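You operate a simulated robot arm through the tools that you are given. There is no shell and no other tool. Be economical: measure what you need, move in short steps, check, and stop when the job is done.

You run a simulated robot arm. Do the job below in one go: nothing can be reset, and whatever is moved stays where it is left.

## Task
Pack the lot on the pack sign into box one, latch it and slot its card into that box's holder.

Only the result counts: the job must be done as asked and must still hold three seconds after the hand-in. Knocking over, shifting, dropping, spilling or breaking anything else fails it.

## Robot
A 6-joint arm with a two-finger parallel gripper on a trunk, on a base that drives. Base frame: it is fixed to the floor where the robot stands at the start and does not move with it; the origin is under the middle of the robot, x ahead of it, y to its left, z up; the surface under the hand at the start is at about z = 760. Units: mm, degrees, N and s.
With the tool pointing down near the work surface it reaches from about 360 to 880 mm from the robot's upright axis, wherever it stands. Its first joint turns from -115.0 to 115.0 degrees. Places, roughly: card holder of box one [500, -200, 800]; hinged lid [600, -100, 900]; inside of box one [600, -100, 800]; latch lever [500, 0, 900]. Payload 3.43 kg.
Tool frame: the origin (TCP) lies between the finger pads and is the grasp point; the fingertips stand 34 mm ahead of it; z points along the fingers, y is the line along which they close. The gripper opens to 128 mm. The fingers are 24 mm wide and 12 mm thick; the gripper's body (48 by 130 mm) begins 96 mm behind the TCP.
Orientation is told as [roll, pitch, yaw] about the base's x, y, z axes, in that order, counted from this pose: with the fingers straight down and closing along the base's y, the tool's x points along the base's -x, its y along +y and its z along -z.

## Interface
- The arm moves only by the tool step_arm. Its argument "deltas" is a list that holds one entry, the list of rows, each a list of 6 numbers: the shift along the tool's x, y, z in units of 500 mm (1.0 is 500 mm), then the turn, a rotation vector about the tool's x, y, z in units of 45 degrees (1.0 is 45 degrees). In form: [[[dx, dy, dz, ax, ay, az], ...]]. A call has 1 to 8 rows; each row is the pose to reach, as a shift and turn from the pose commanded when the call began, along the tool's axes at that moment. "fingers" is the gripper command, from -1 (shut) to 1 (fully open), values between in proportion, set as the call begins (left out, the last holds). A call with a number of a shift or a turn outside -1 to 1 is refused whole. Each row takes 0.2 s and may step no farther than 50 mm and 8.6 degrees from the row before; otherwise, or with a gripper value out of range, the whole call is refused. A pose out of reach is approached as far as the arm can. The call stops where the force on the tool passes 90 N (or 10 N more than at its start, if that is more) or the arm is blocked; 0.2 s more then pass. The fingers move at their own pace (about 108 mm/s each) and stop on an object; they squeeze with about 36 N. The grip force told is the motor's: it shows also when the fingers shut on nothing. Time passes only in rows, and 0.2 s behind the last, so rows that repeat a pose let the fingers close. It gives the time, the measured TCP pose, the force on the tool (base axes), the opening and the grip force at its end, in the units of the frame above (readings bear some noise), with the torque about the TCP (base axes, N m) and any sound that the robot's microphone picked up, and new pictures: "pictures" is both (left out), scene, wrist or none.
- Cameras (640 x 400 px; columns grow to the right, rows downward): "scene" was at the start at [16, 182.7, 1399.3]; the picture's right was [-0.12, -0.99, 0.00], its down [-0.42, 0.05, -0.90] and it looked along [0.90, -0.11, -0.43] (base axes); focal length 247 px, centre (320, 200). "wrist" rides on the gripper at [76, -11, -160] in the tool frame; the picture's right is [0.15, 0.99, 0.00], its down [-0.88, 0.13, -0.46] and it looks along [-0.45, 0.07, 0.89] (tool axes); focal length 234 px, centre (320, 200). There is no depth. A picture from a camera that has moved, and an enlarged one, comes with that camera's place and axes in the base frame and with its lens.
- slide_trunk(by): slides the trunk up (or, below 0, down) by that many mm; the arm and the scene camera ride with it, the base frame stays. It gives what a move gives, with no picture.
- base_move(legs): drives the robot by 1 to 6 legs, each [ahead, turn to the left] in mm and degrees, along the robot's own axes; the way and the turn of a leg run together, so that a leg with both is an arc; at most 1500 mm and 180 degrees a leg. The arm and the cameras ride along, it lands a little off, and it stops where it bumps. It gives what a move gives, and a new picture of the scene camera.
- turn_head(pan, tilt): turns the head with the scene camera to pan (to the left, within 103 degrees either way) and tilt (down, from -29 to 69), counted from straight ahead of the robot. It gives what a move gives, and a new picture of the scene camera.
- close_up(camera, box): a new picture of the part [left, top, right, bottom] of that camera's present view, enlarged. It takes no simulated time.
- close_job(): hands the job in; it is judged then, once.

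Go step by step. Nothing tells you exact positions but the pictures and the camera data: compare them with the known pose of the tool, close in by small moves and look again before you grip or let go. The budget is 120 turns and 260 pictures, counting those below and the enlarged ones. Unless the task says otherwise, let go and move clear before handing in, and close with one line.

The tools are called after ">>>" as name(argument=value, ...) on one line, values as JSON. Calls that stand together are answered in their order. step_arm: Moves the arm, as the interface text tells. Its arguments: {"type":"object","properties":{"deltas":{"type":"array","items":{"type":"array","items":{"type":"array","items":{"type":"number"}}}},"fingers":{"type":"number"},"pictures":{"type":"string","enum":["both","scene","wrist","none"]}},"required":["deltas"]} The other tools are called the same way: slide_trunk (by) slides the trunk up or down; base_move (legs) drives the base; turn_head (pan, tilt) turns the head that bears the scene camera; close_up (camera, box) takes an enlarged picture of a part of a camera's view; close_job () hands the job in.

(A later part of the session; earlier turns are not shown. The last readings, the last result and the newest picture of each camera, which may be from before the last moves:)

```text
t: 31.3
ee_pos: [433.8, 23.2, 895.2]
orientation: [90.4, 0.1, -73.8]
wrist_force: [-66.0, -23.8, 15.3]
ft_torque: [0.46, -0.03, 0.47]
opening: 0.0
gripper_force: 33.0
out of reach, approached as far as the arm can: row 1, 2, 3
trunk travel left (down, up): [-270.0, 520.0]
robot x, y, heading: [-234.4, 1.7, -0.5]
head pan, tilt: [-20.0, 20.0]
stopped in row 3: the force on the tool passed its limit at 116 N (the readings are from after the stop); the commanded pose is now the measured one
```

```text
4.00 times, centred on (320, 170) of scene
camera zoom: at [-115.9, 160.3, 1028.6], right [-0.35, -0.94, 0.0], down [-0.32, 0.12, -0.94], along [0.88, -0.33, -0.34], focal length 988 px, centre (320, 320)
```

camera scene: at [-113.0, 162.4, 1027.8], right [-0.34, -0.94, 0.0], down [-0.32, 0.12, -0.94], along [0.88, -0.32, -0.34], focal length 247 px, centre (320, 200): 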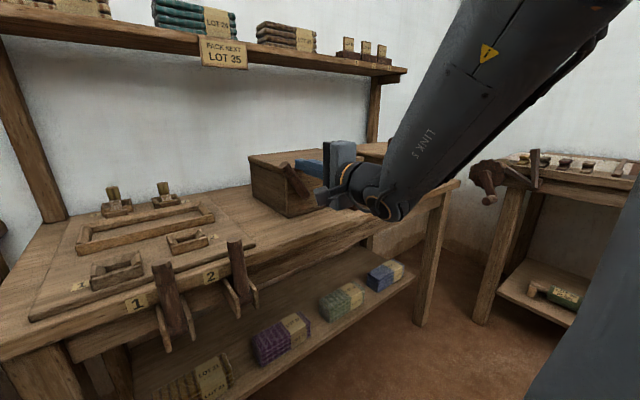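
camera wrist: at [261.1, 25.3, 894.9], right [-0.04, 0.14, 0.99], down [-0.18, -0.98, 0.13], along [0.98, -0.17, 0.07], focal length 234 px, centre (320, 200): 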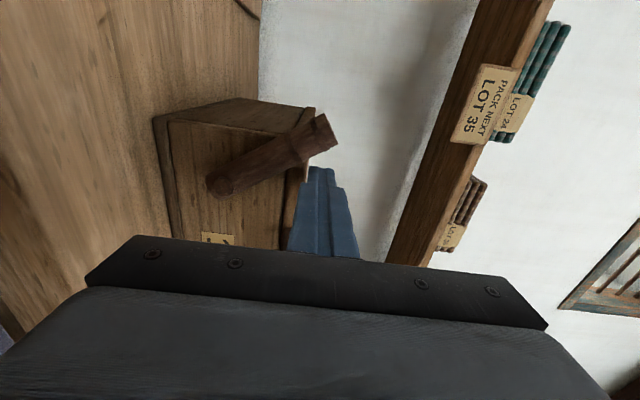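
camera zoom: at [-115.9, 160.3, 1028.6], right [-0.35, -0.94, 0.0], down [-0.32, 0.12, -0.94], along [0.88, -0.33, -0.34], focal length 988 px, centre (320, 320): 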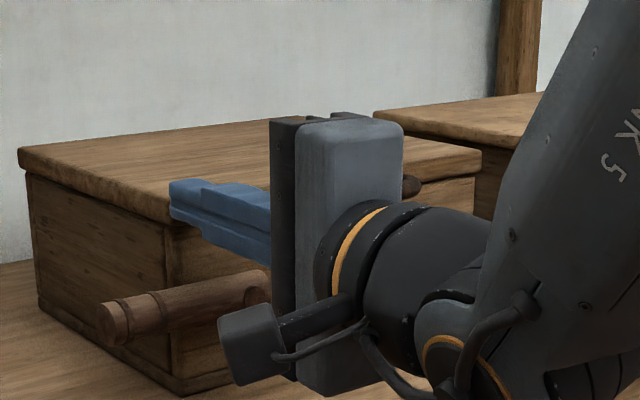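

The lever now lies down to the left; the finger pressed the lid's front edge because that spot is too near for the arm. I back off and check that the box has not shifted.

>>> step_arm(deltas=[[[-0.02, 0.01, 0, 0, 0, 0], [-0.06, 0.02, -0.02, 0, 0, 0], [-0.12, 0.02, -0.05, 0, 0, 0], [-0.18, 0.02, -0.08, 0, 0, 0], [-0.24, 0.0, -0.1, 0, 0, 0]]], fingers=-0.3)

>>> close_up(camera="scene", box=[240, 120, 400, 220])

```text
t: 31.7
ee_pos: [432.6, 23.4, 906.9]
orientation: [91.6, -0.2, -73.1]
wrist_force: [-56.1, -5.5, 33.7]
ft_torque: [0.52, 0.01, 0.83]
opening: 24.6
gripper_force: 0.0
trunk travel left (down, up): [-270.0, 520.0]
robot x, y, heading: [-236.0, -0.7, -0.7]
head pan, tilt: [-20.0, 20.0]
stopped in row 1: the force on the tool passed its limit at 97 N (the readings are from after the stop); the commanded pose is now the measured one
camera scene: at [-117.4, 161.3, 1028.4], right [-0.35, -0.94, 0.0], down [-0.32, 0.12, -0.94], along [0.88, -0.33, -0.34], focal length 247 px, centre (320, 200)
camera wrist: at [259.0, 49.2, 890.7], right [-0.07, 0.14, 0.99], down [-0.18, -0.98, 0.12], along [0.98, -0.17, 0.09], focal length 234 px, centre (320, 200)
```

scene: 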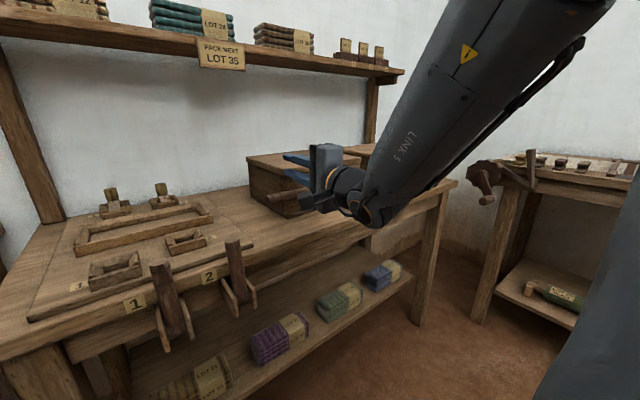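
wrist: 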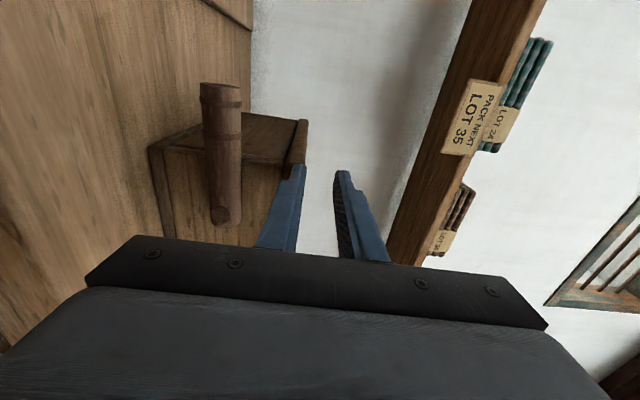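

```text
4.00 times, centred on (320, 170) of scene
camera zoom: at [-117.4, 161.3, 1028.4], right [-0.35, -0.94, 0.0], down [-0.32, 0.12, -0.94], along [0.88, -0.33, -0.34], focal length 988 px, centre (320, 320)
```

zoom: 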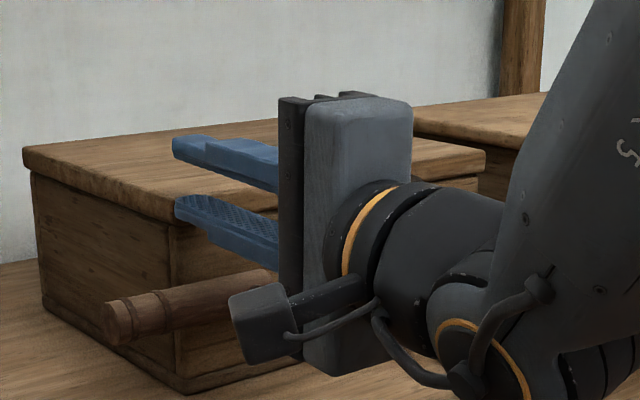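

Driving the base back a little clears the contact cleanly.

>>> base_move(legs=[[-80, 0]])

>>> close_up(camera="scene", box=[240, 110, 400, 210])

```text
t: 32.8
ee_pos: [356.9, 24.4, 899.9]
orientation: [90.9, 0.0, -73.2]
wrist_force: [-0.4, -0.5, 0.0]
ft_torque: [-0.03, 0.0, -0.02]
opening: 44.6
gripper_force: 0.1
trunk travel left (down, up): [-270.0, 520.0]
robot x, y, heading: [-310.5, 2.9, -0.4]
head pan, tilt: [-20.0, 20.0]
camera scene: at [-193.4, 162.1, 1027.8], right [-0.35, -0.94, 0.0], down [-0.32, 0.12, -0.94], along [0.88, -0.33, -0.34], focal length 247 px, centre (320, 200)
```

scene: 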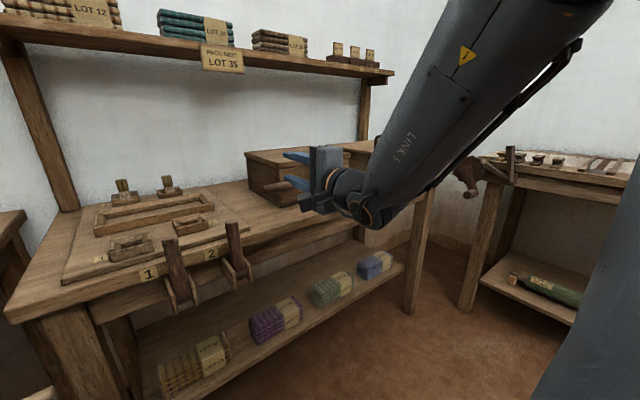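

```text
4.00 times, centred on (320, 160) of scene
camera zoom: at [-193.4, 162.1, 1027.8], right [-0.35, -0.94, 0.0], down [-0.32, 0.12, -0.94], along [0.88, -0.33, -0.34], focal length 988 px, centre (320, 360)
```

zoom: 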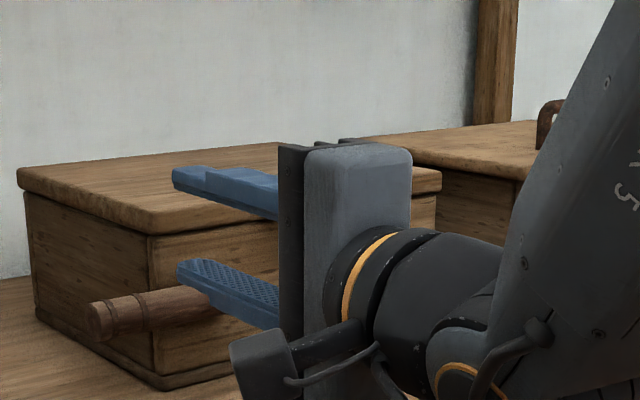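

>>> step_arm(deltas=[[[-0.08, 0, -0.01, 0, 0, 0], [-0.16, -0.01, -0.01, 0, 0, 0], [-0.24, -0.03, -0.01, 0, 0, 0], [-0.288, -0.034, -0.01, 0, 0, 0]]], pictures="none")

>>> close_up(camera="wrist", box=[170, 0, 410, 250])

>>> close_up(camera="scene", box=[240, 110, 400, 210])

```text
t: 33.8
ee_pos: [394.8, -115.0, 884.8]
orientation: [90.8, -0.1, -73.2]
wrist_force: [-0.4, 0.4, -0.1]
ft_torque: [0.03, 0.02, -0.03]
opening: 44.6
gripper_force: 0.1
trunk travel left (down, up): [-270.0, 520.0]
robot x, y, heading: [-309.2, 1.4, -0.3]
head pan, tilt: [-20.0, 20.0]
```

```text
1.60 times, centred on (290, 125) of wrist
camera zoom: at [219.8, -88.8, 869.8], right [-0.06, 0.14, 0.99], down [-0.18, -0.98, 0.13], along [0.98, -0.17, 0.08], focal length 375 px, centre (368, 320)
```

zoom: 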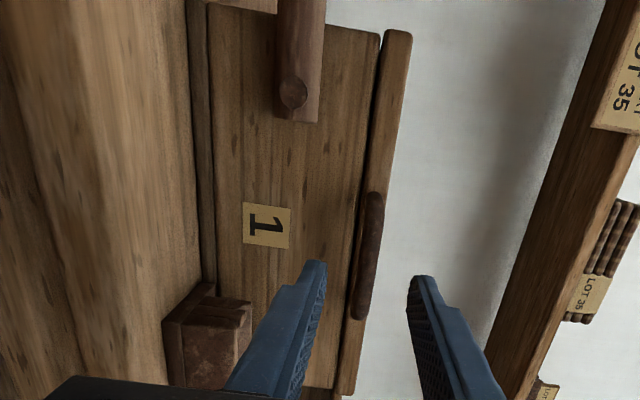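

```text
4.00 times, centred on (320, 160) of scene
camera zoom: at [-193.5, 162.1, 1027.9], right [-0.35, -0.94, 0.0], down [-0.32, 0.12, -0.94], along [0.88, -0.33, -0.34], focal length 988 px, centre (320, 360)
```

zoom: 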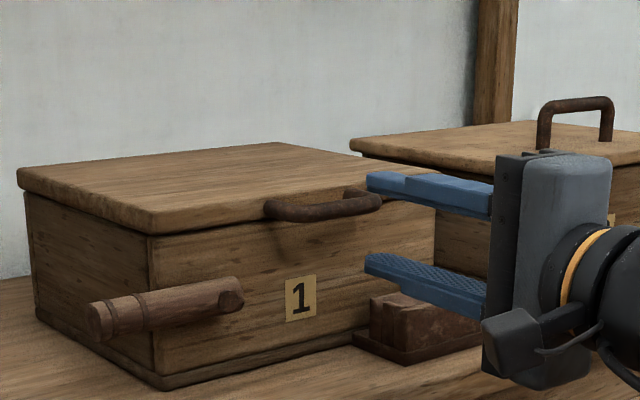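

The lever is clear at the left. I go back to the handle, grip the bar near the fingertips, and lift the lid along its arc.

>>> step_arm(deltas=[[[0, -0.002, 0.06, 0, 0, 0], [0, -0.002, 0.118, 0, 0, 0]]], pictures="none")

>>> step_arm(deltas=[[[0, 0, 0, 0, 0, 0], [0, 0, 0, 0, 0, 0], [0, 0.012, 0, 0, 0, 0], [0, 0.03, 0.002, 0, 0, 0]]], fingers=-0.97, pictures="none")

>>> close_up(camera="scene", box=[240, 110, 400, 210])

```text
t: 34.4
ee_pos: [451.9, -99.4, 883.2]
orientation: [90.8, -0.1, -73.2]
wrist_force: [0.5, -0.5, 1.0]
ft_torque: [0.0, 0.02, 0.02]
opening: 44.9
gripper_force: 0.1
trunk travel left (down, up): [-270.0, 520.0]
robot x, y, heading: [-312.7, 0.7, -0.4]
head pan, tilt: [-20.0, 20.0]
```

```text
t: 35.4
ee_pos: [451.3, -98.9, 898.8]
orientation: [90.8, -0.1, -73.2]
wrist_force: [-5.0, 0.6, -5.9]
ft_torque: [0.06, 0.36, -0.45]
opening: 12.6
gripper_force: 44.8
trunk travel left (down, up): [-270.0, 520.0]
robot x, y, heading: [-310.9, 1.4, -0.7]
head pan, tilt: [-20.0, 20.0]
```

```text
4.00 times, centred on (320, 160) of scene
camera zoom: at [-193.3, 162.1, 1027.8], right [-0.35, -0.94, 0.0], down [-0.32, 0.12, -0.94], along [0.88, -0.33, -0.34], focal length 988 px, centre (320, 360)
```

zoom: 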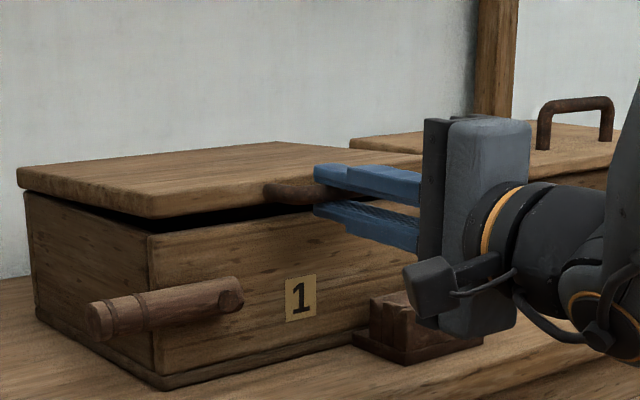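

>>> step_arm(deltas=[[[0, 0.04, 0.005, 0, 0, 0], [0, 0.084, 0.016, 0, 0, 0], [0, 0.126, 0.029, 0, 0, 0], [0, 0.168, 0.046, 0, 0, 0], [0, 0.208, 0.067, 0, 0, 0], [0, 0.246, 0.09, 0, 0, 0], [0, 0.282, 0.116, 0, 0, 0], [0, 0.315, 0.148, 0, 0, 0]]])

```text
t: 37.1
ee_pos: [520.7, -76.4, 1060.0]
orientation: [90.9, -0.1, -73.2]
wrist_force: [-16.2, 1.1, 9.7]
ft_torque: [1.03, 0.18, 0.06]
opening: 12.5
gripper_force: 45.0
trunk travel left (down, up): [-270.0, 520.0]
robot x, y, heading: [-310.4, 0.2, -0.4]
head pan, tilt: [-20.0, 20.0]
camera scene: at [-194.4, 162.1, 1028.1], right [-0.35, -0.94, 0.0], down [-0.32, 0.12, -0.94], along [0.88, -0.33, -0.34], focal length 247 px, centre (320, 200)
camera wrist: at [345.8, -50.4, 1045.1], right [-0.06, 0.14, 0.99], down [-0.18, -0.98, 0.12], along [0.98, -0.17, 0.08], focal length 234 px, centre (320, 200)
```

scene: 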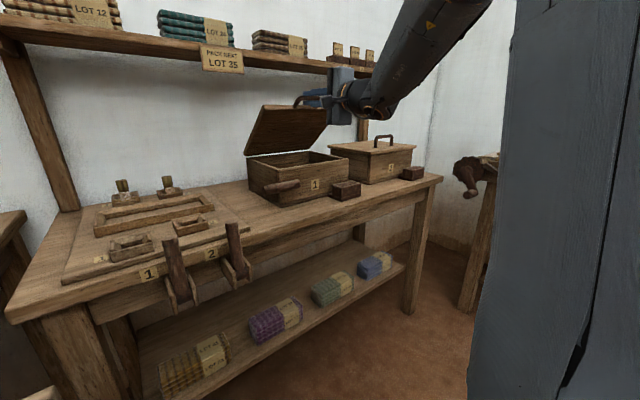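
wrist: 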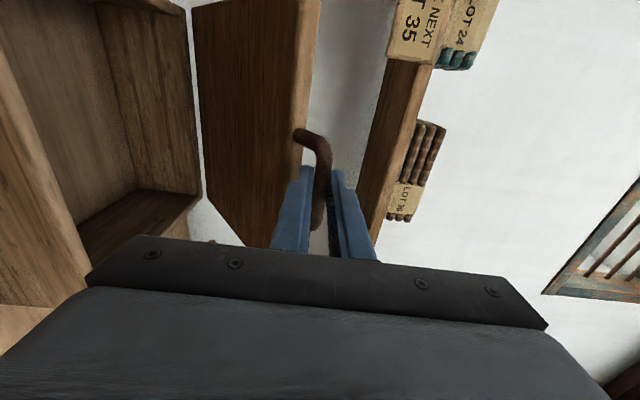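

>>> step_arm(deltas=[[[0, 0.032, 0.028, 0, 0, 0], [0, 0.06, 0.064, 0, 0, 0], [0, 0.084, 0.1, 0, 0, 0], [0, 0.105, 0.14, 0, 0, 0], [0, 0.122, 0.182, 0, 0, 0], [0, 0.136, 0.225, 0, 0, 0], [0, 0.146, 0.27, 0, 0, 0], [0, 0.152, 0.314, 0, 0, 0]]])

```text
t: 39.0
ee_pos: [664.0, -29.9, 1146.1]
orientation: [91.6, -0.2, -73.2]
wrist_force: [-15.0, 5.4, 45.9]
ft_torque: [1.15, -0.08, 0.0]
opening: 13.0
gripper_force: 45.7
trunk travel left (down, up): [-270.0, 520.0]
robot x, y, heading: [-312.8, 1.6, 0.0]
head pan, tilt: [-20.0, 20.0]
camera scene: at [-195.9, 162.4, 1028.3], right [-0.35, -0.94, 0.0], down [-0.32, 0.12, -0.94], along [0.88, -0.33, -0.34], focal length 247 px, centre (320, 200)
camera wrist: at [490.8, -4.4, 1130.1], right [-0.07, 0.14, 0.99], down [-0.18, -0.98, 0.12], along [0.98, -0.17, 0.09], focal length 234 px, centre (320, 200)
```

scene: 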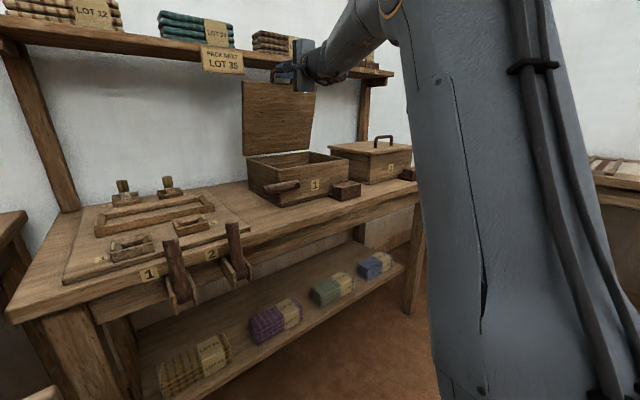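
wrist: 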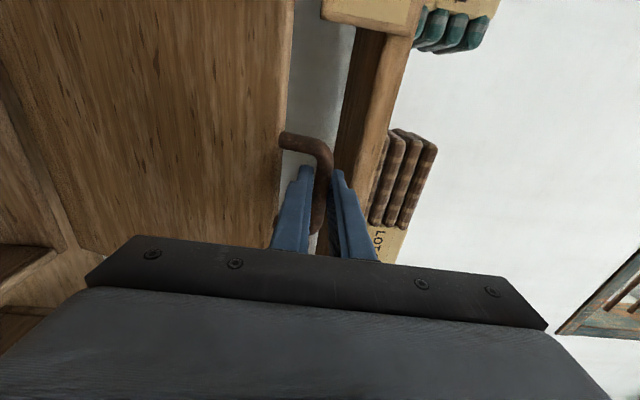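

The radius is a bit larger than assumed (about 270 mm). I go on to slightly past vertical with the height corrected.

>>> step_arm(deltas=[[[0, 0.018, 0.02, 0, 0, 0], [0, 0.023, 0.045, 0, 0, 0], [0, 0.025, 0.07, 0, 0, 0], [0, 0.025, 0.095, 0, 0, 0]]])

>>> close_up(camera="scene", box=[220, 20, 400, 200])

```text
t: 40.0
ee_pos: [712.0, -14.4, 1152.3]
orientation: [91.1, -0.2, -73.2]
wrist_force: [-6.5, 14.6, 29.0]
ft_torque: [1.06, 0.15, -0.36]
opening: 13.1
gripper_force: 45.1
trunk travel left (down, up): [-270.0, 520.0]
robot x, y, heading: [-309.0, 0.3, -0.5]
head pan, tilt: [-20.0, 20.0]
camera scene: at [-195.0, 162.9, 1028.0], right [-0.35, -0.94, 0.0], down [-0.32, 0.12, -0.94], along [0.88, -0.33, -0.34], focal length 247 px, centre (320, 200)
camera wrist: at [538.7, 10.7, 1138.0], right [-0.06, 0.14, 0.99], down [-0.18, -0.98, 0.12], along [0.98, -0.17, 0.09], focal length 234 px, centre (320, 200)
```

scene: 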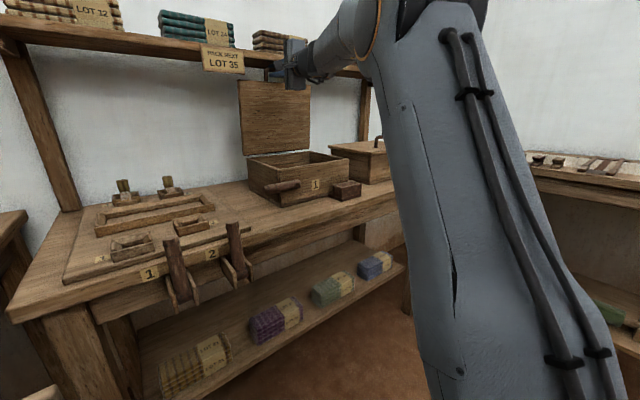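
wrist: 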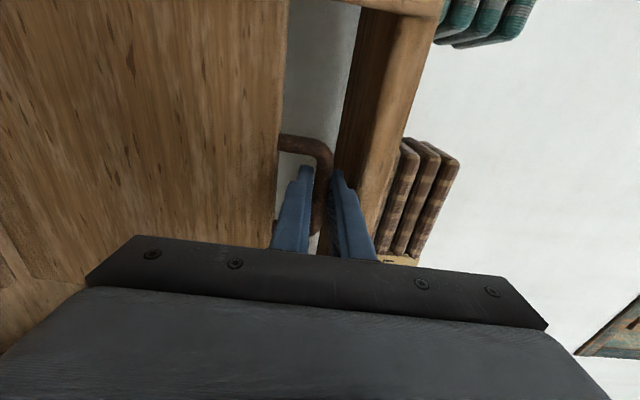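

```text
2.22 times, centred on (310, 110) of scene
camera zoom: at [-195.0, 162.9, 1028.0], right [-0.35, -0.94, 0.0], down [-0.32, 0.12, -0.94], along [0.88, -0.33, -0.34], focal length 549 px, centre (342, 400)
```

zoom: 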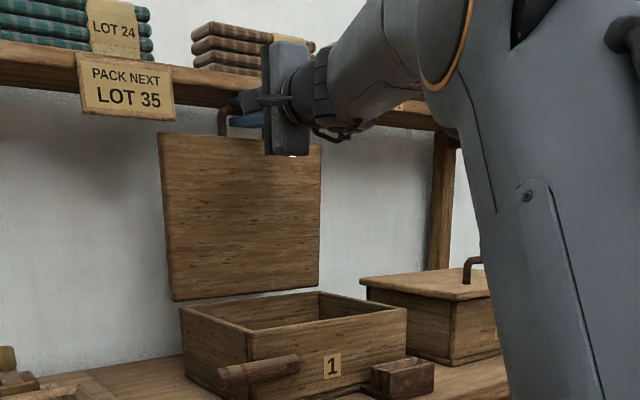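

>>> step_arm(deltas=[[[0, 0.004, 0.02, 0, 0, 0], [0, 0.003, 0.04, 0, 0, 0], [0, 0.0, 0.06, 0, 0, 0]]], pictures="none")

>>> close_up(camera="scene", box=[220, 20, 400, 200])

```text
t: 40.8
ee_pos: [742.4, -5.4, 1152.0]
orientation: [91.0, -0.2, -73.0]
wrist_force: [-6.6, 24.3, 26.5]
ft_torque: [1.1, 0.09, 0.39]
opening: 12.9
gripper_force: 45.0
trunk travel left (down, up): [-270.0, 520.0]
robot x, y, heading: [-309.5, 2.7, -0.3]
head pan, tilt: [-20.0, 20.0]
```

```text
2.22 times, centred on (310, 110) of scene
camera zoom: at [-195.1, 163.6, 1027.9], right [-0.34, -0.94, 0.0], down [-0.32, 0.12, -0.94], along [0.88, -0.32, -0.34], focal length 549 px, centre (342, 400)
```

zoom: 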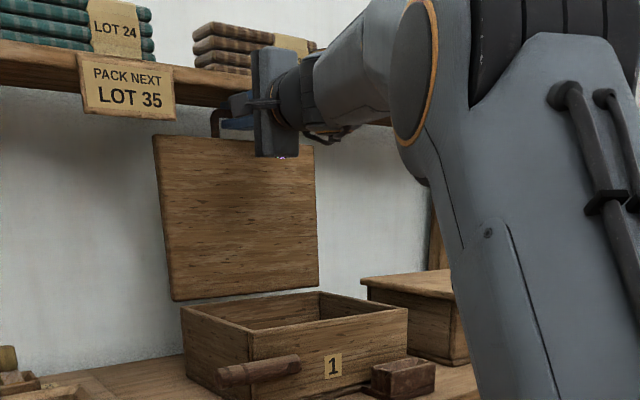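

The lid is past vertical (about 100°). I open the fingers slightly and check that it stays.

>>> step_arm(deltas=[[[0, 0, 0, 0, 0, 0], [0, 0.0, 0, 0, 0, 0], [0, 0, -0.012, 0, 0, 0]]], fingers=-0.7)

>>> close_up(camera="scene", box=[220, 20, 400, 200])

```text
t: 41.5
ee_pos: [736.9, -10.6, 1148.9]
orientation: [90.8, -0.2, -73.1]
wrist_force: [1.1, -2.0, 5.2]
ft_torque: [0.09, 0.0, -0.11]
opening: 22.5
gripper_force: 3.0
trunk travel left (down, up): [-270.0, 520.0]
robot x, y, heading: [-311.9, 2.3, -0.4]
head pan, tilt: [-20.0, 20.0]
camera scene: at [-193.3, 162.2, 1027.8], right [-0.35, -0.94, 0.0], down [-0.32, 0.12, -0.94], along [0.88, -0.33, -0.34], focal length 247 px, centre (320, 200)
camera wrist: at [563.8, 16.2, 1134.1], right [-0.06, 0.14, 0.99], down [-0.18, -0.98, 0.13], along [0.98, -0.17, 0.08], focal length 234 px, centre (320, 200)
```

scene: 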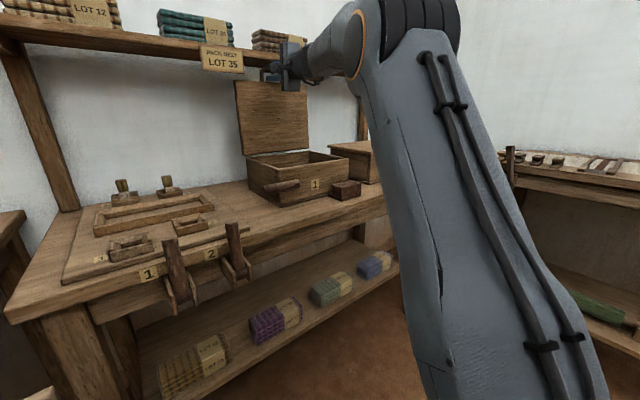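
wrist: 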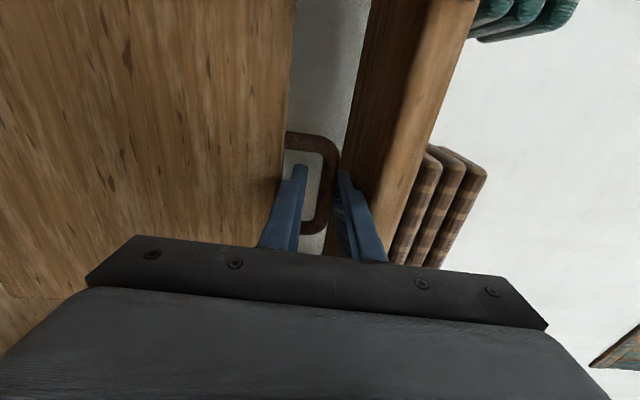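

```text
2.22 times, centred on (310, 110) of scene
camera zoom: at [-193.3, 162.2, 1027.8], right [-0.35, -0.94, 0.0], down [-0.32, 0.12, -0.94], along [0.88, -0.33, -0.34], focal length 549 px, centre (342, 400)
```

zoom: 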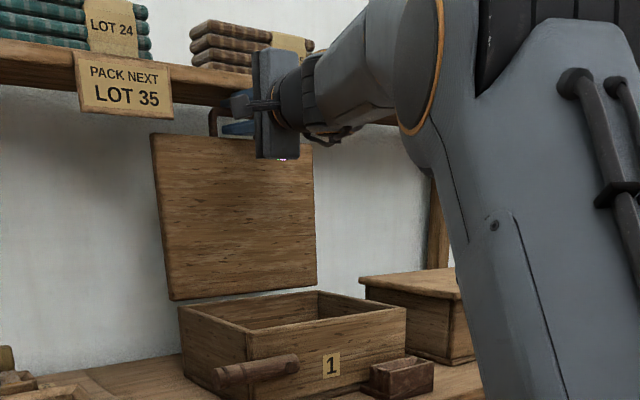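

The lid stays open. I withdraw straight back and then retract.

>>> step_arm(deltas=[[[0, 0, -0.05, 0, 0, 0], [0, 0, -0.13, 0, 0, 0], [0, 0, -0.22, 0, 0, 0], [0, 0, -0.31, 0, 0, 0], [0, 0, -0.4, 0, 0, 0], [0, 0, -0.48, 0, 0, 0]]], pictures="scene")

>>> close_up(camera="scene", box=[220, 20, 400, 200])

>>> close_up(camera="wrist", box=[100, 0, 500, 250])

```text
t: 43.0
ee_pos: [508.7, -80.0, 1143.8]
orientation: [90.8, 0.0, -73.2]
wrist_force: [0.0, -0.1, -1.0]
ft_torque: [0.0, -0.03, 0.01]
opening: 19.1
gripper_force: 0.0
trunk travel left (down, up): [-270.0, 520.0]
robot x, y, heading: [-310.0, 0.1, -0.5]
head pan, tilt: [-20.0, 20.0]
camera scene: at [-193.0, 162.3, 1027.8], right [-0.35, -0.94, 0.0], down [-0.32, 0.12, -0.94], along [0.88, -0.33, -0.34], focal length 247 px, centre (320, 200)
```

scene: 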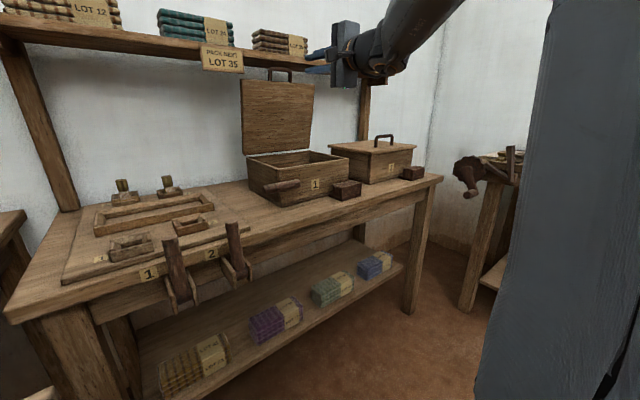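

```text
2.22 times, centred on (310, 110) of scene
camera zoom: at [-193.0, 162.3, 1027.8], right [-0.35, -0.94, 0.0], down [-0.32, 0.12, -0.94], along [0.88, -0.33, -0.34], focal length 549 px, centre (342, 400)
```

zoom: 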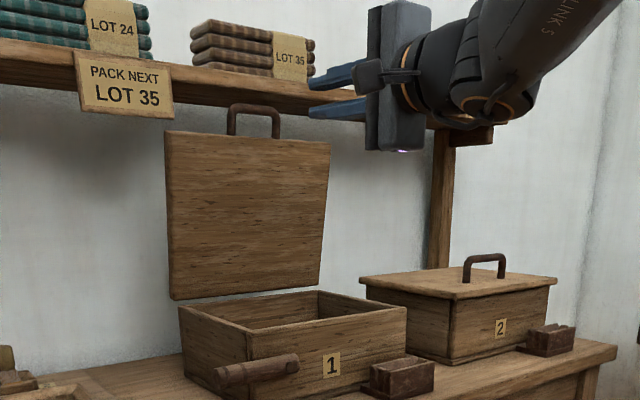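

```text
1.60 times, centred on (300, 125) of wrist
camera zoom: at [334.0, -53.8, 1129.9], right [-0.05, 0.14, 0.99], down [-0.18, -0.97, 0.12], along [0.98, -0.17, 0.08], focal length 375 px, centre (352, 320)
```

zoom: 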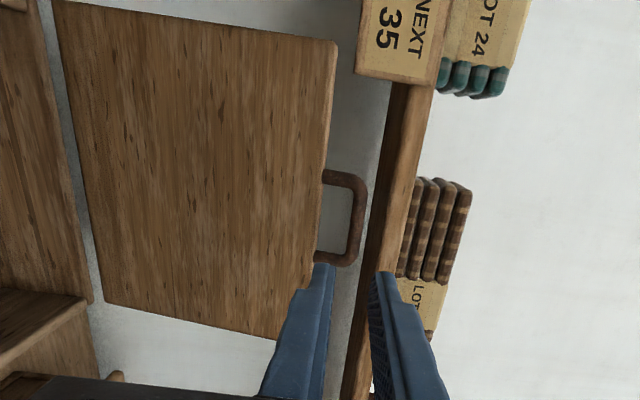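

The lid stands open on its own. Next I turn the tool to point down (closing across the bundle's depth) and raise the trunk.

>>> step_arm(deltas=[[[0, 0, 0, 0.182, 0, 0], [0, 0, 0, 0.364, 0, 0], [0, 0, 0, 0.546, 0, 0], [0, 0, 0, 0.728, 0, 0], [0, 0, 0, 0.91, 0, 0], [0, 0, 0, 1.0, 0, 0]]], pictures="none")

>>> step_arm(deltas=[[[0, 0, 0, 0.182, 0, 0], [0, 0, 0, 0.364, 0, 0], [0, 0, 0, 0.546, 0, 0], [0, 0, 0, 0.728, 0, 0], [0, 0, 0, 0.91, 0, 0], [0, 0, 0, 0.98, 0, 0]]], pictures="none")

>>> close_up(camera="scene", box=[220, 20, 400, 200])

```text
t: 44.4
ee_pos: [507.5, -81.2, 1144.8]
orientation: [45.7, -0.2, -73.3]
wrist_force: [-0.9, 0.2, 0.6]
ft_torque: [-0.03, 0.0, -0.03]
opening: 19.2
gripper_force: 0.0
trunk travel left (down, up): [-270.0, 520.0]
robot x, y, heading: [-311.6, 0.6, -0.3]
head pan, tilt: [-20.0, 20.0]
```

```text
t: 45.8
ee_pos: [449.7, -74.0, 1085.1]
orientation: [5.4, -0.1, -73.1]
wrist_force: [0.7, -0.2, -0.4]
ft_torque: [0.0, 0.03, -0.05]
opening: 19.1
gripper_force: 0.0
out of reach, approached as far as the arm can: row 3, 4, 5, 6
trunk travel left (down, up): [-270.0, 520.0]
robot x, y, heading: [-314.0, 1.1, -0.4]
head pan, tilt: [-20.0, 20.0]
```

```text
2.22 times, centred on (310, 110) of scene
camera zoom: at [-193.2, 162.3, 1027.8], right [-0.35, -0.94, 0.0], down [-0.32, 0.12, -0.94], along [0.88, -0.33, -0.34], focal length 549 px, centre (342, 400)
```

zoom: 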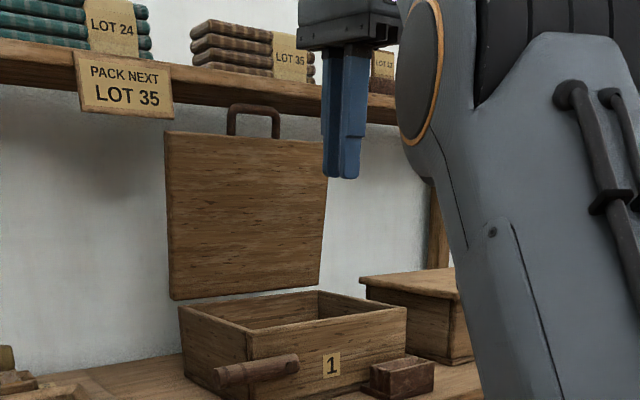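

>>> slide_trunk(by=450)

>>> base_move(legs=[[300, 0]])

```text
refused: 450 is not a number from -400 to 400
```

```text
t: 47.4
ee_pos: [663.6, -76.2, 1087.7]
orientation: [4.1, 0.4, -72.6]
wrist_force: [-15.6, 0.3, -1.3]
ft_torque: [-0.08, -1.5, 0.63]
opening: 19.3
gripper_force: 0.2
trunk travel left (down, up): [-270.0, 520.0]
robot x, y, heading: [-87.3, -3.3, -0.4]
head pan, tilt: [-20.0, 20.0]
stopped in leg 1: the force on the tool passed its limit at 210 N (the readings are from after the stop); the commanded pose is now the measured one
camera scene: at [30.2, 160.7, 1028.0], right [-0.35, -0.94, 0.0], down [-0.32, 0.12, -0.94], along [0.88, -0.33, -0.34], focal length 247 px, centre (320, 200)
```

scene: 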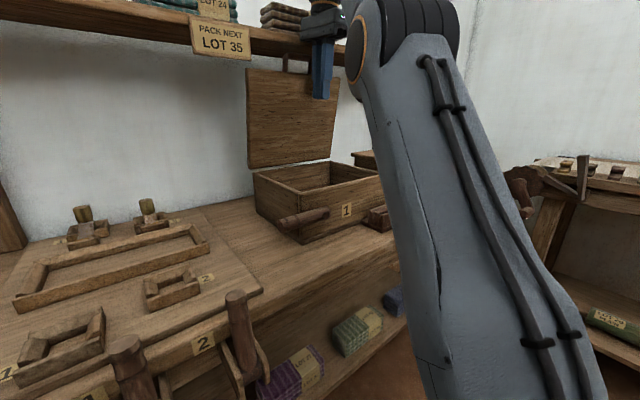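

My batched drive was a mistake: the trunk lift was refused and the gripper body bumped the shelf's front edge. I back off and check that nothing moved.

>>> base_move(legs=[[-150, 0]])

>>> close_up(camera="scene", box=[180, 0, 400, 180])

```text
t: 48.8
ee_pos: [517.2, -75.8, 1085.9]
orientation: [4.1, 0.3, -72.8]
wrist_force: [0.2, 0.0, 0.7]
ft_torque: [0.03, 0.01, -0.02]
opening: 19.4
gripper_force: 0.1
trunk travel left (down, up): [-270.0, 520.0]
robot x, y, heading: [-238.3, 0.6, -0.5]
head pan, tilt: [-20.0, 20.0]
camera scene: at [-117.9, 161.5, 1027.8], right [-0.35, -0.94, 0.0], down [-0.32, 0.12, -0.94], along [0.88, -0.33, -0.34], focal length 247 px, centre (320, 200)
```

scene: 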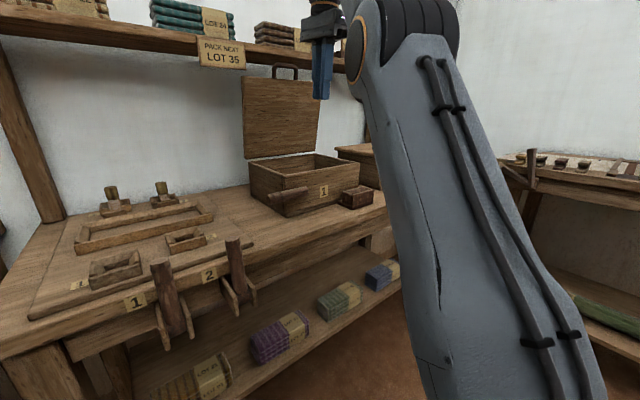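

```text
2.22 times, centred on (290, 90) of scene
camera zoom: at [-117.9, 161.5, 1027.8], right [-0.35, -0.94, 0.0], down [-0.32, 0.12, -0.94], along [0.88, -0.33, -0.34], focal length 549 px, centre (387, 444)
```

zoom: 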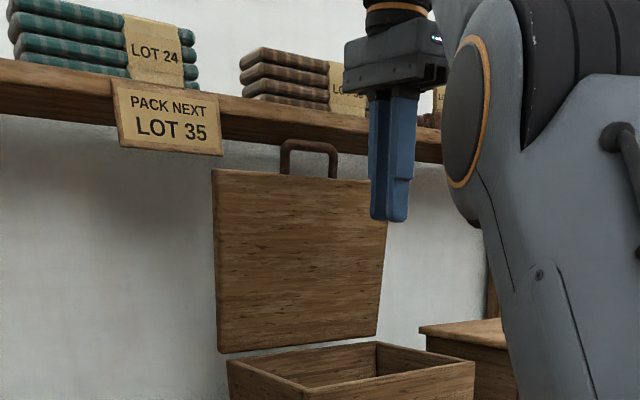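

>>> slide_trunk(by=400)

>>> step_arm(deltas=[[[0, 0, 0, 0.045, 0, 0], [0, 0, 0, 0.091, 0, 0]]], fingers=0.7, pictures="none")

```text
t: 52.6
ee_pos: [405.9, -76.1, 1486.1]
orientation: [4.0, 0.3, -72.8]
wrist_force: [-0.2, -0.6, 0.4]
ft_torque: [-0.02, -0.03, -0.01]
opening: 19.2
gripper_force: 0.0
trunk travel left (down, up): [-670.0, 120.0]
robot x, y, heading: [-236.6, -2.9, -0.3]
head pan, tilt: [-20.0, 20.0]
```

```text
t: 53.2
ee_pos: [392.3, -72.6, 1466.9]
orientation: [0.1, 0.2, -72.7]
wrist_force: [0.5, 0.0, -0.3]
ft_torque: [-0.01, -0.03, -0.02]
opening: 108.8
gripper_force: 0.0
out of reach, approached as far as the arm can: row 1, 2
trunk travel left (down, up): [-670.0, 120.0]
robot x, y, heading: [-239.6, -1.7, -0.2]
head pan, tilt: [-20.0, 20.0]
```

>>> slide_trunk(by=115)

>>> step_arm(deltas=[[[0, 0, 0.08, 0, 0, 0], [0, 0, 0.17, 0, 0, 0], [0, 0, 0.26, 0, 0, 0], [0, 0, 0.34, 0, 0, 0], [0, 0, 0.4, 0, 0, 0]]], pictures="none")

```text
t: 54.7
ee_pos: [364.0, -72.6, 1581.9]
orientation: [0.3, 0.2, -72.7]
wrist_force: [0.5, 0.0, -0.3]
ft_torque: [-0.02, -0.02, 0.0]
opening: 109.0
gripper_force: 0.0
trunk travel left (down, up): [-785.0, 5.0]
robot x, y, heading: [-239.2, -1.3, -0.3]
head pan, tilt: [-20.0, 20.0]
```

```text
t: 55.9
ee_pos: [362.7, -71.2, 1381.0]
orientation: [0.2, 0.2, -72.5]
wrist_force: [-0.2, 0.2, -0.2]
ft_torque: [0.03, -0.04, 0.01]
opening: 108.7
gripper_force: 0.0
trunk travel left (down, up): [-785.0, 5.0]
robot x, y, heading: [-234.6, 0.7, -0.4]
head pan, tilt: [-20.0, 20.0]
```

>>> base_move(legs=[[245, 0.4]])

>>> close_up(camera="wrist", box=[0, 0, 640, 400])

```text
t: 57.7
ee_pos: [610.2, -68.9, 1382.1]
orientation: [0.2, 0.1, -72.2]
wrist_force: [-0.1, -1.1, 0.4]
ft_torque: [0.0, 0.02, 0.06]
opening: 108.7
gripper_force: 0.0
trunk travel left (down, up): [-785.0, 5.0]
robot x, y, heading: [9.4, -1.3, 0.0]
head pan, tilt: [-20.0, 20.0]
camera scene: at [-15.9, 161.6, 1542.9], right [-0.34, -0.94, 0.0], down [-0.32, 0.12, -0.94], along [0.88, -0.32, -0.34], focal length 247 px, centre (320, 200)
```

scene: 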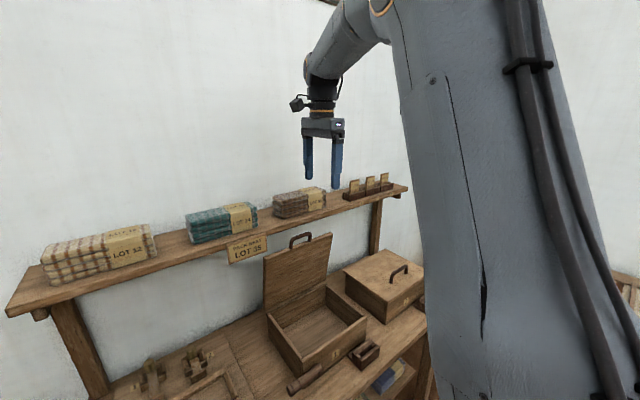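

```text
1.00 times, centred on (320, 200) of wrist (not enlarged: the box is as wide or as high as the picture)
camera zoom: at [577.2, -0.9, 1540.6], right [0.9, 0.44, 0.0], down [0.39, -0.8, 0.45], along [0.2, -0.41, -0.89], focal length 234 px, centre (320, 200)
```

zoom: 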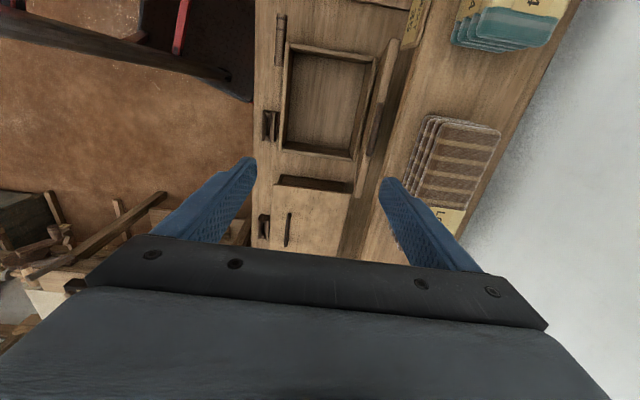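

>>> close_up(camera="wrist", box=[370, 90, 550, 250])

>>> close_up(camera="wrist", box=[240, 0, 430, 260])

>>> close_up(camera="scene", box=[240, 160, 420, 260])

```text
2.50 times, centred on (460, 170) of wrist
camera zoom: at [577.2, -0.9, 1540.6], right [0.9, 0.44, 0.0], down [0.39, -0.8, 0.45], along [0.2, -0.41, -0.89], focal length 585 px, centre (-30, 275)
```

zoom: 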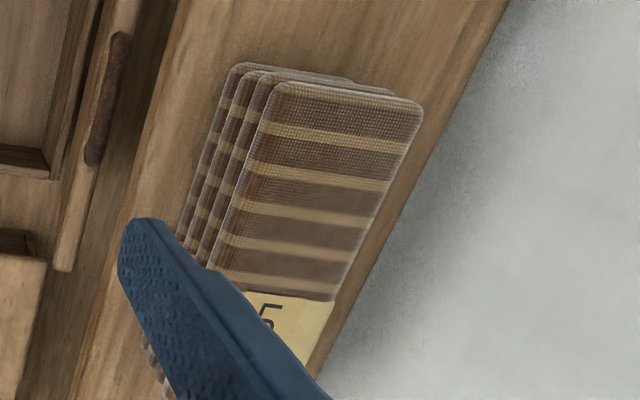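

```text
1.54 times, centred on (335, 130) of wrist
camera zoom: at [577.2, -0.9, 1540.6], right [0.9, 0.44, 0.0], down [0.39, -0.8, 0.45], along [0.2, -0.41, -0.89], focal length 360 px, centre (297, 308)
```

zoom: 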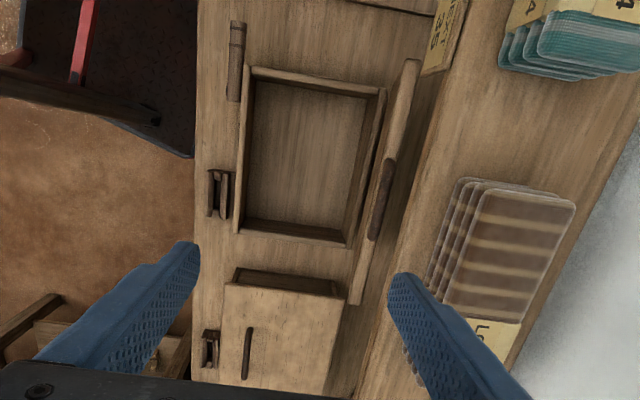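

```text
3.56 times, centred on (330, 210) of scene
camera zoom: at [-15.9, 161.6, 1542.9], right [-0.34, -0.94, 0.0], down [-0.32, 0.12, -0.94], along [0.88, -0.32, -0.34], focal length 878 px, centre (284, 164)
```

zoom: 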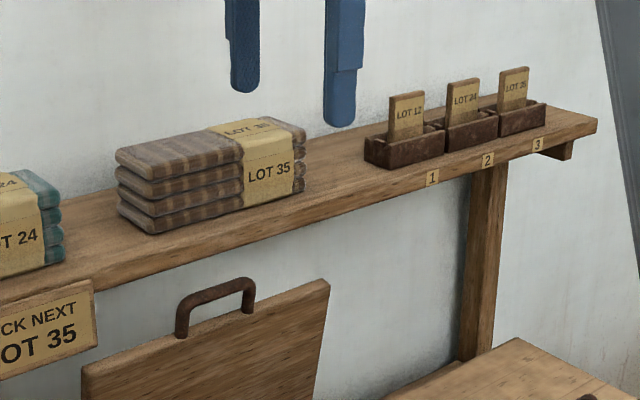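

Bundle centre is at about (776, -54), top 1273. I move above it at a safe height.

>>> step_arm(deltas=[[[0, 0, 0.05, 0, 0, 0], [-0.015, 0.065, 0.1, 0, 0, 0], [-0.03, 0.15, 0.1, 0, 0, 0], [-0.05, 0.24, 0.1, 0, 0, 0], [-0.073, 0.325, 0.1, 0, 0, 0]]])

>>> close_up(camera="scene", box=[220, 130, 420, 250])

```text
t: 58.9
ee_pos: [776.3, -54.1, 1331.4]
orientation: [0.1, 0.1, -72.5]
wrist_force: [-0.8, -0.4, -0.3]
ft_torque: [0.0, -0.06, -0.03]
opening: 108.5
gripper_force: 0.1
trunk travel left (down, up): [-785.0, 5.0]
robot x, y, heading: [9.6, -1.5, 0.1]
head pan, tilt: [-20.0, 20.0]
camera scene: at [-16.2, 161.6, 1542.8], right [-0.34, -0.94, 0.0], down [-0.32, 0.12, -0.94], along [0.88, -0.32, -0.34], focal length 247 px, centre (320, 200)
camera wrist: at [742.6, 13.4, 1490.1], right [0.9, 0.44, 0.0], down [0.39, -0.8, 0.45], along [0.2, -0.41, -0.89], focal length 234 px, centre (320, 200)
```

scene: 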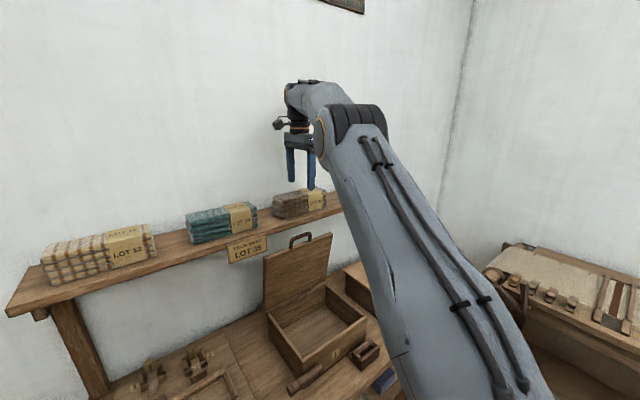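
wrist: 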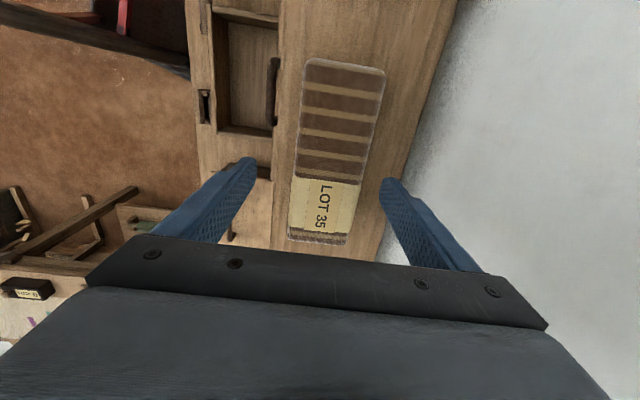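

```text
3.20 times, centred on (320, 190) of scene
camera zoom: at [-16.2, 161.6, 1542.8], right [-0.34, -0.94, 0.0], down [-0.32, 0.12, -0.94], along [0.88, -0.32, -0.34], focal length 790 px, centre (320, 232)
```

zoom: 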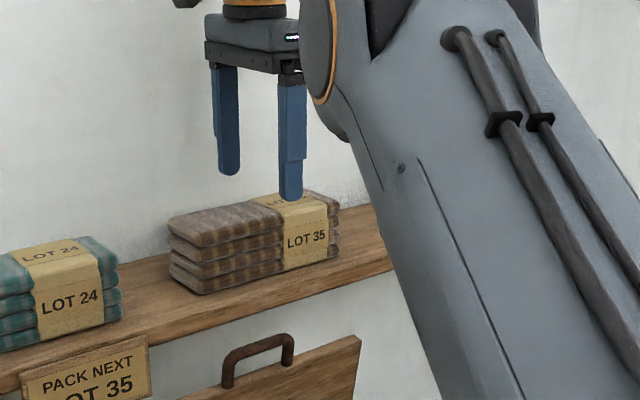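

>>> step_arm(deltas=[[[0, 0.01, 0.06, 0, 0, 0], [0, 0.012, 0.11, 0, 0, 0], [0, 0.012, 0.15, 0, 0, 0], [0, 0.012, 0.167, 0, 0, 0]]])

>>> close_up(camera="scene", box=[220, 130, 420, 250])

```text
t: 59.9
ee_pos: [782.7, -51.6, 1246.8]
orientation: [0.2, 0.2, -72.3]
wrist_force: [-0.1, 0.3, 0.2]
ft_torque: [-0.01, -0.02, 0.03]
opening: 109.0
gripper_force: 0.0
trunk travel left (down, up): [-785.0, 5.0]
robot x, y, heading: [9.1, -5.4, 0.0]
head pan, tilt: [-20.0, 20.0]
camera scene: at [-15.6, 161.6, 1542.9], right [-0.34, -0.94, 0.0], down [-0.32, 0.12, -0.94], along [0.88, -0.32, -0.34], focal length 247 px, centre (320, 200)
camera wrist: at [749.0, 15.7, 1407.3], right [0.9, 0.44, 0.0], down [0.39, -0.8, 0.45], along [0.2, -0.41, -0.89], focal length 234 px, centre (320, 200)
```

scene: 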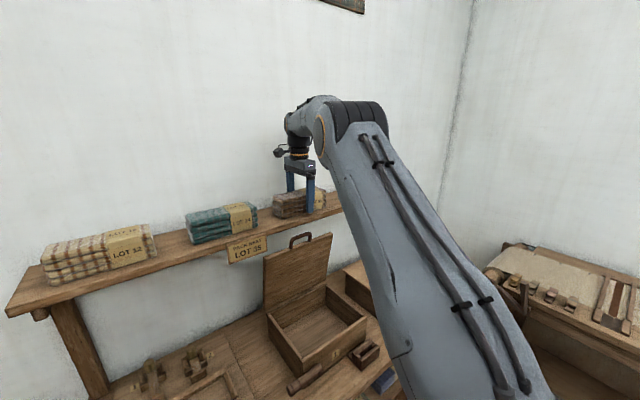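
wrist: 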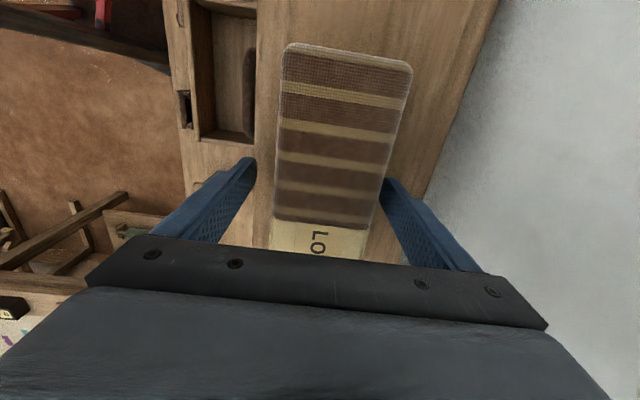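

```text
3.20 times, centred on (320, 190) of scene
camera zoom: at [-15.6, 161.6, 1542.9], right [-0.34, -0.94, 0.0], down [-0.32, 0.12, -0.94], along [0.88, -0.32, -0.34], focal length 790 px, centre (320, 232)
```

zoom: 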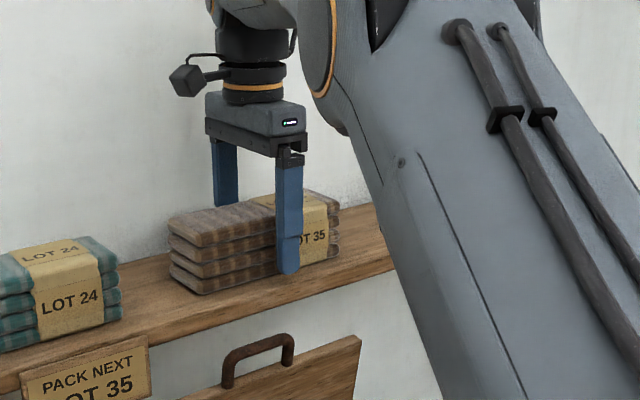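

Centred. Gripping.

>>> step_arm(deltas=[[[0, 0, 0, 0, 0, 0], [0, 0, 0, 0, 0, 0], [0, 0, 0, 0, 0, 0], [0, 0, -0.02, 0, 0, 0], [0, 0, -0.06, 0, 0, 0], [0, 0, -0.12, 0, 0, 0]]], fingers=-1)

>>> close_up(camera="scene", box=[220, 130, 420, 250])

```text
t: 61.3
ee_pos: [782.2, -51.4, 1307.6]
orientation: [0.2, 0.2, -72.3]
wrist_force: [-0.7, -0.1, -1.7]
ft_torque: [0.0, -0.03, 0.01]
opening: 71.1
gripper_force: 36.0
trunk travel left (down, up): [-785.0, 5.0]
robot x, y, heading: [11.9, -0.2, -0.0]
head pan, tilt: [-20.0, 20.0]
camera scene: at [-15.5, 161.6, 1542.9], right [-0.34, -0.94, 0.0], down [-0.32, 0.12, -0.94], along [0.88, -0.32, -0.34], focal length 247 px, centre (320, 200)
camera wrist: at [749.4, 15.9, 1466.9], right [0.9, 0.44, 0.0], down [0.39, -0.8, 0.45], along [0.2, -0.41, -0.89], focal length 234 px, centre (320, 200)
```

scene: 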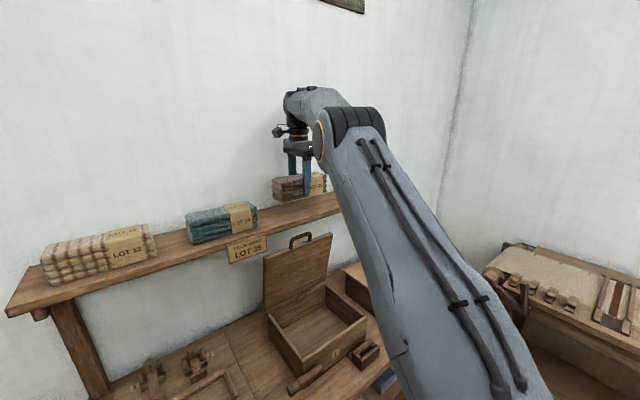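
wrist: 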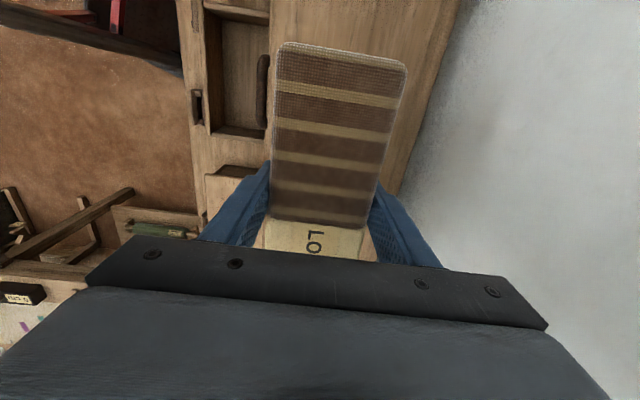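

```text
3.20 times, centred on (320, 190) of scene
camera zoom: at [-15.5, 161.6, 1542.9], right [-0.34, -0.94, 0.0], down [-0.32, 0.12, -0.94], along [0.88, -0.32, -0.34], focal length 790 px, centre (320, 232)
```

zoom: 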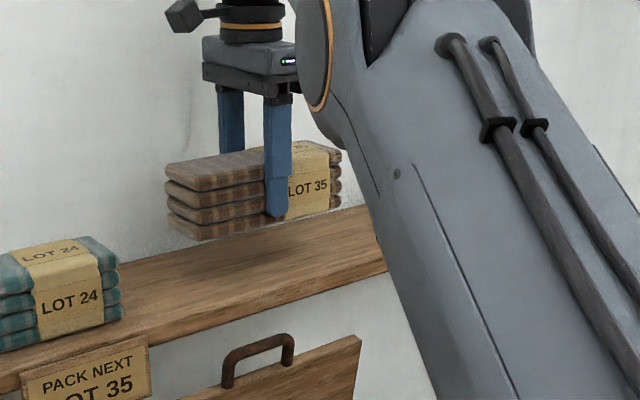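

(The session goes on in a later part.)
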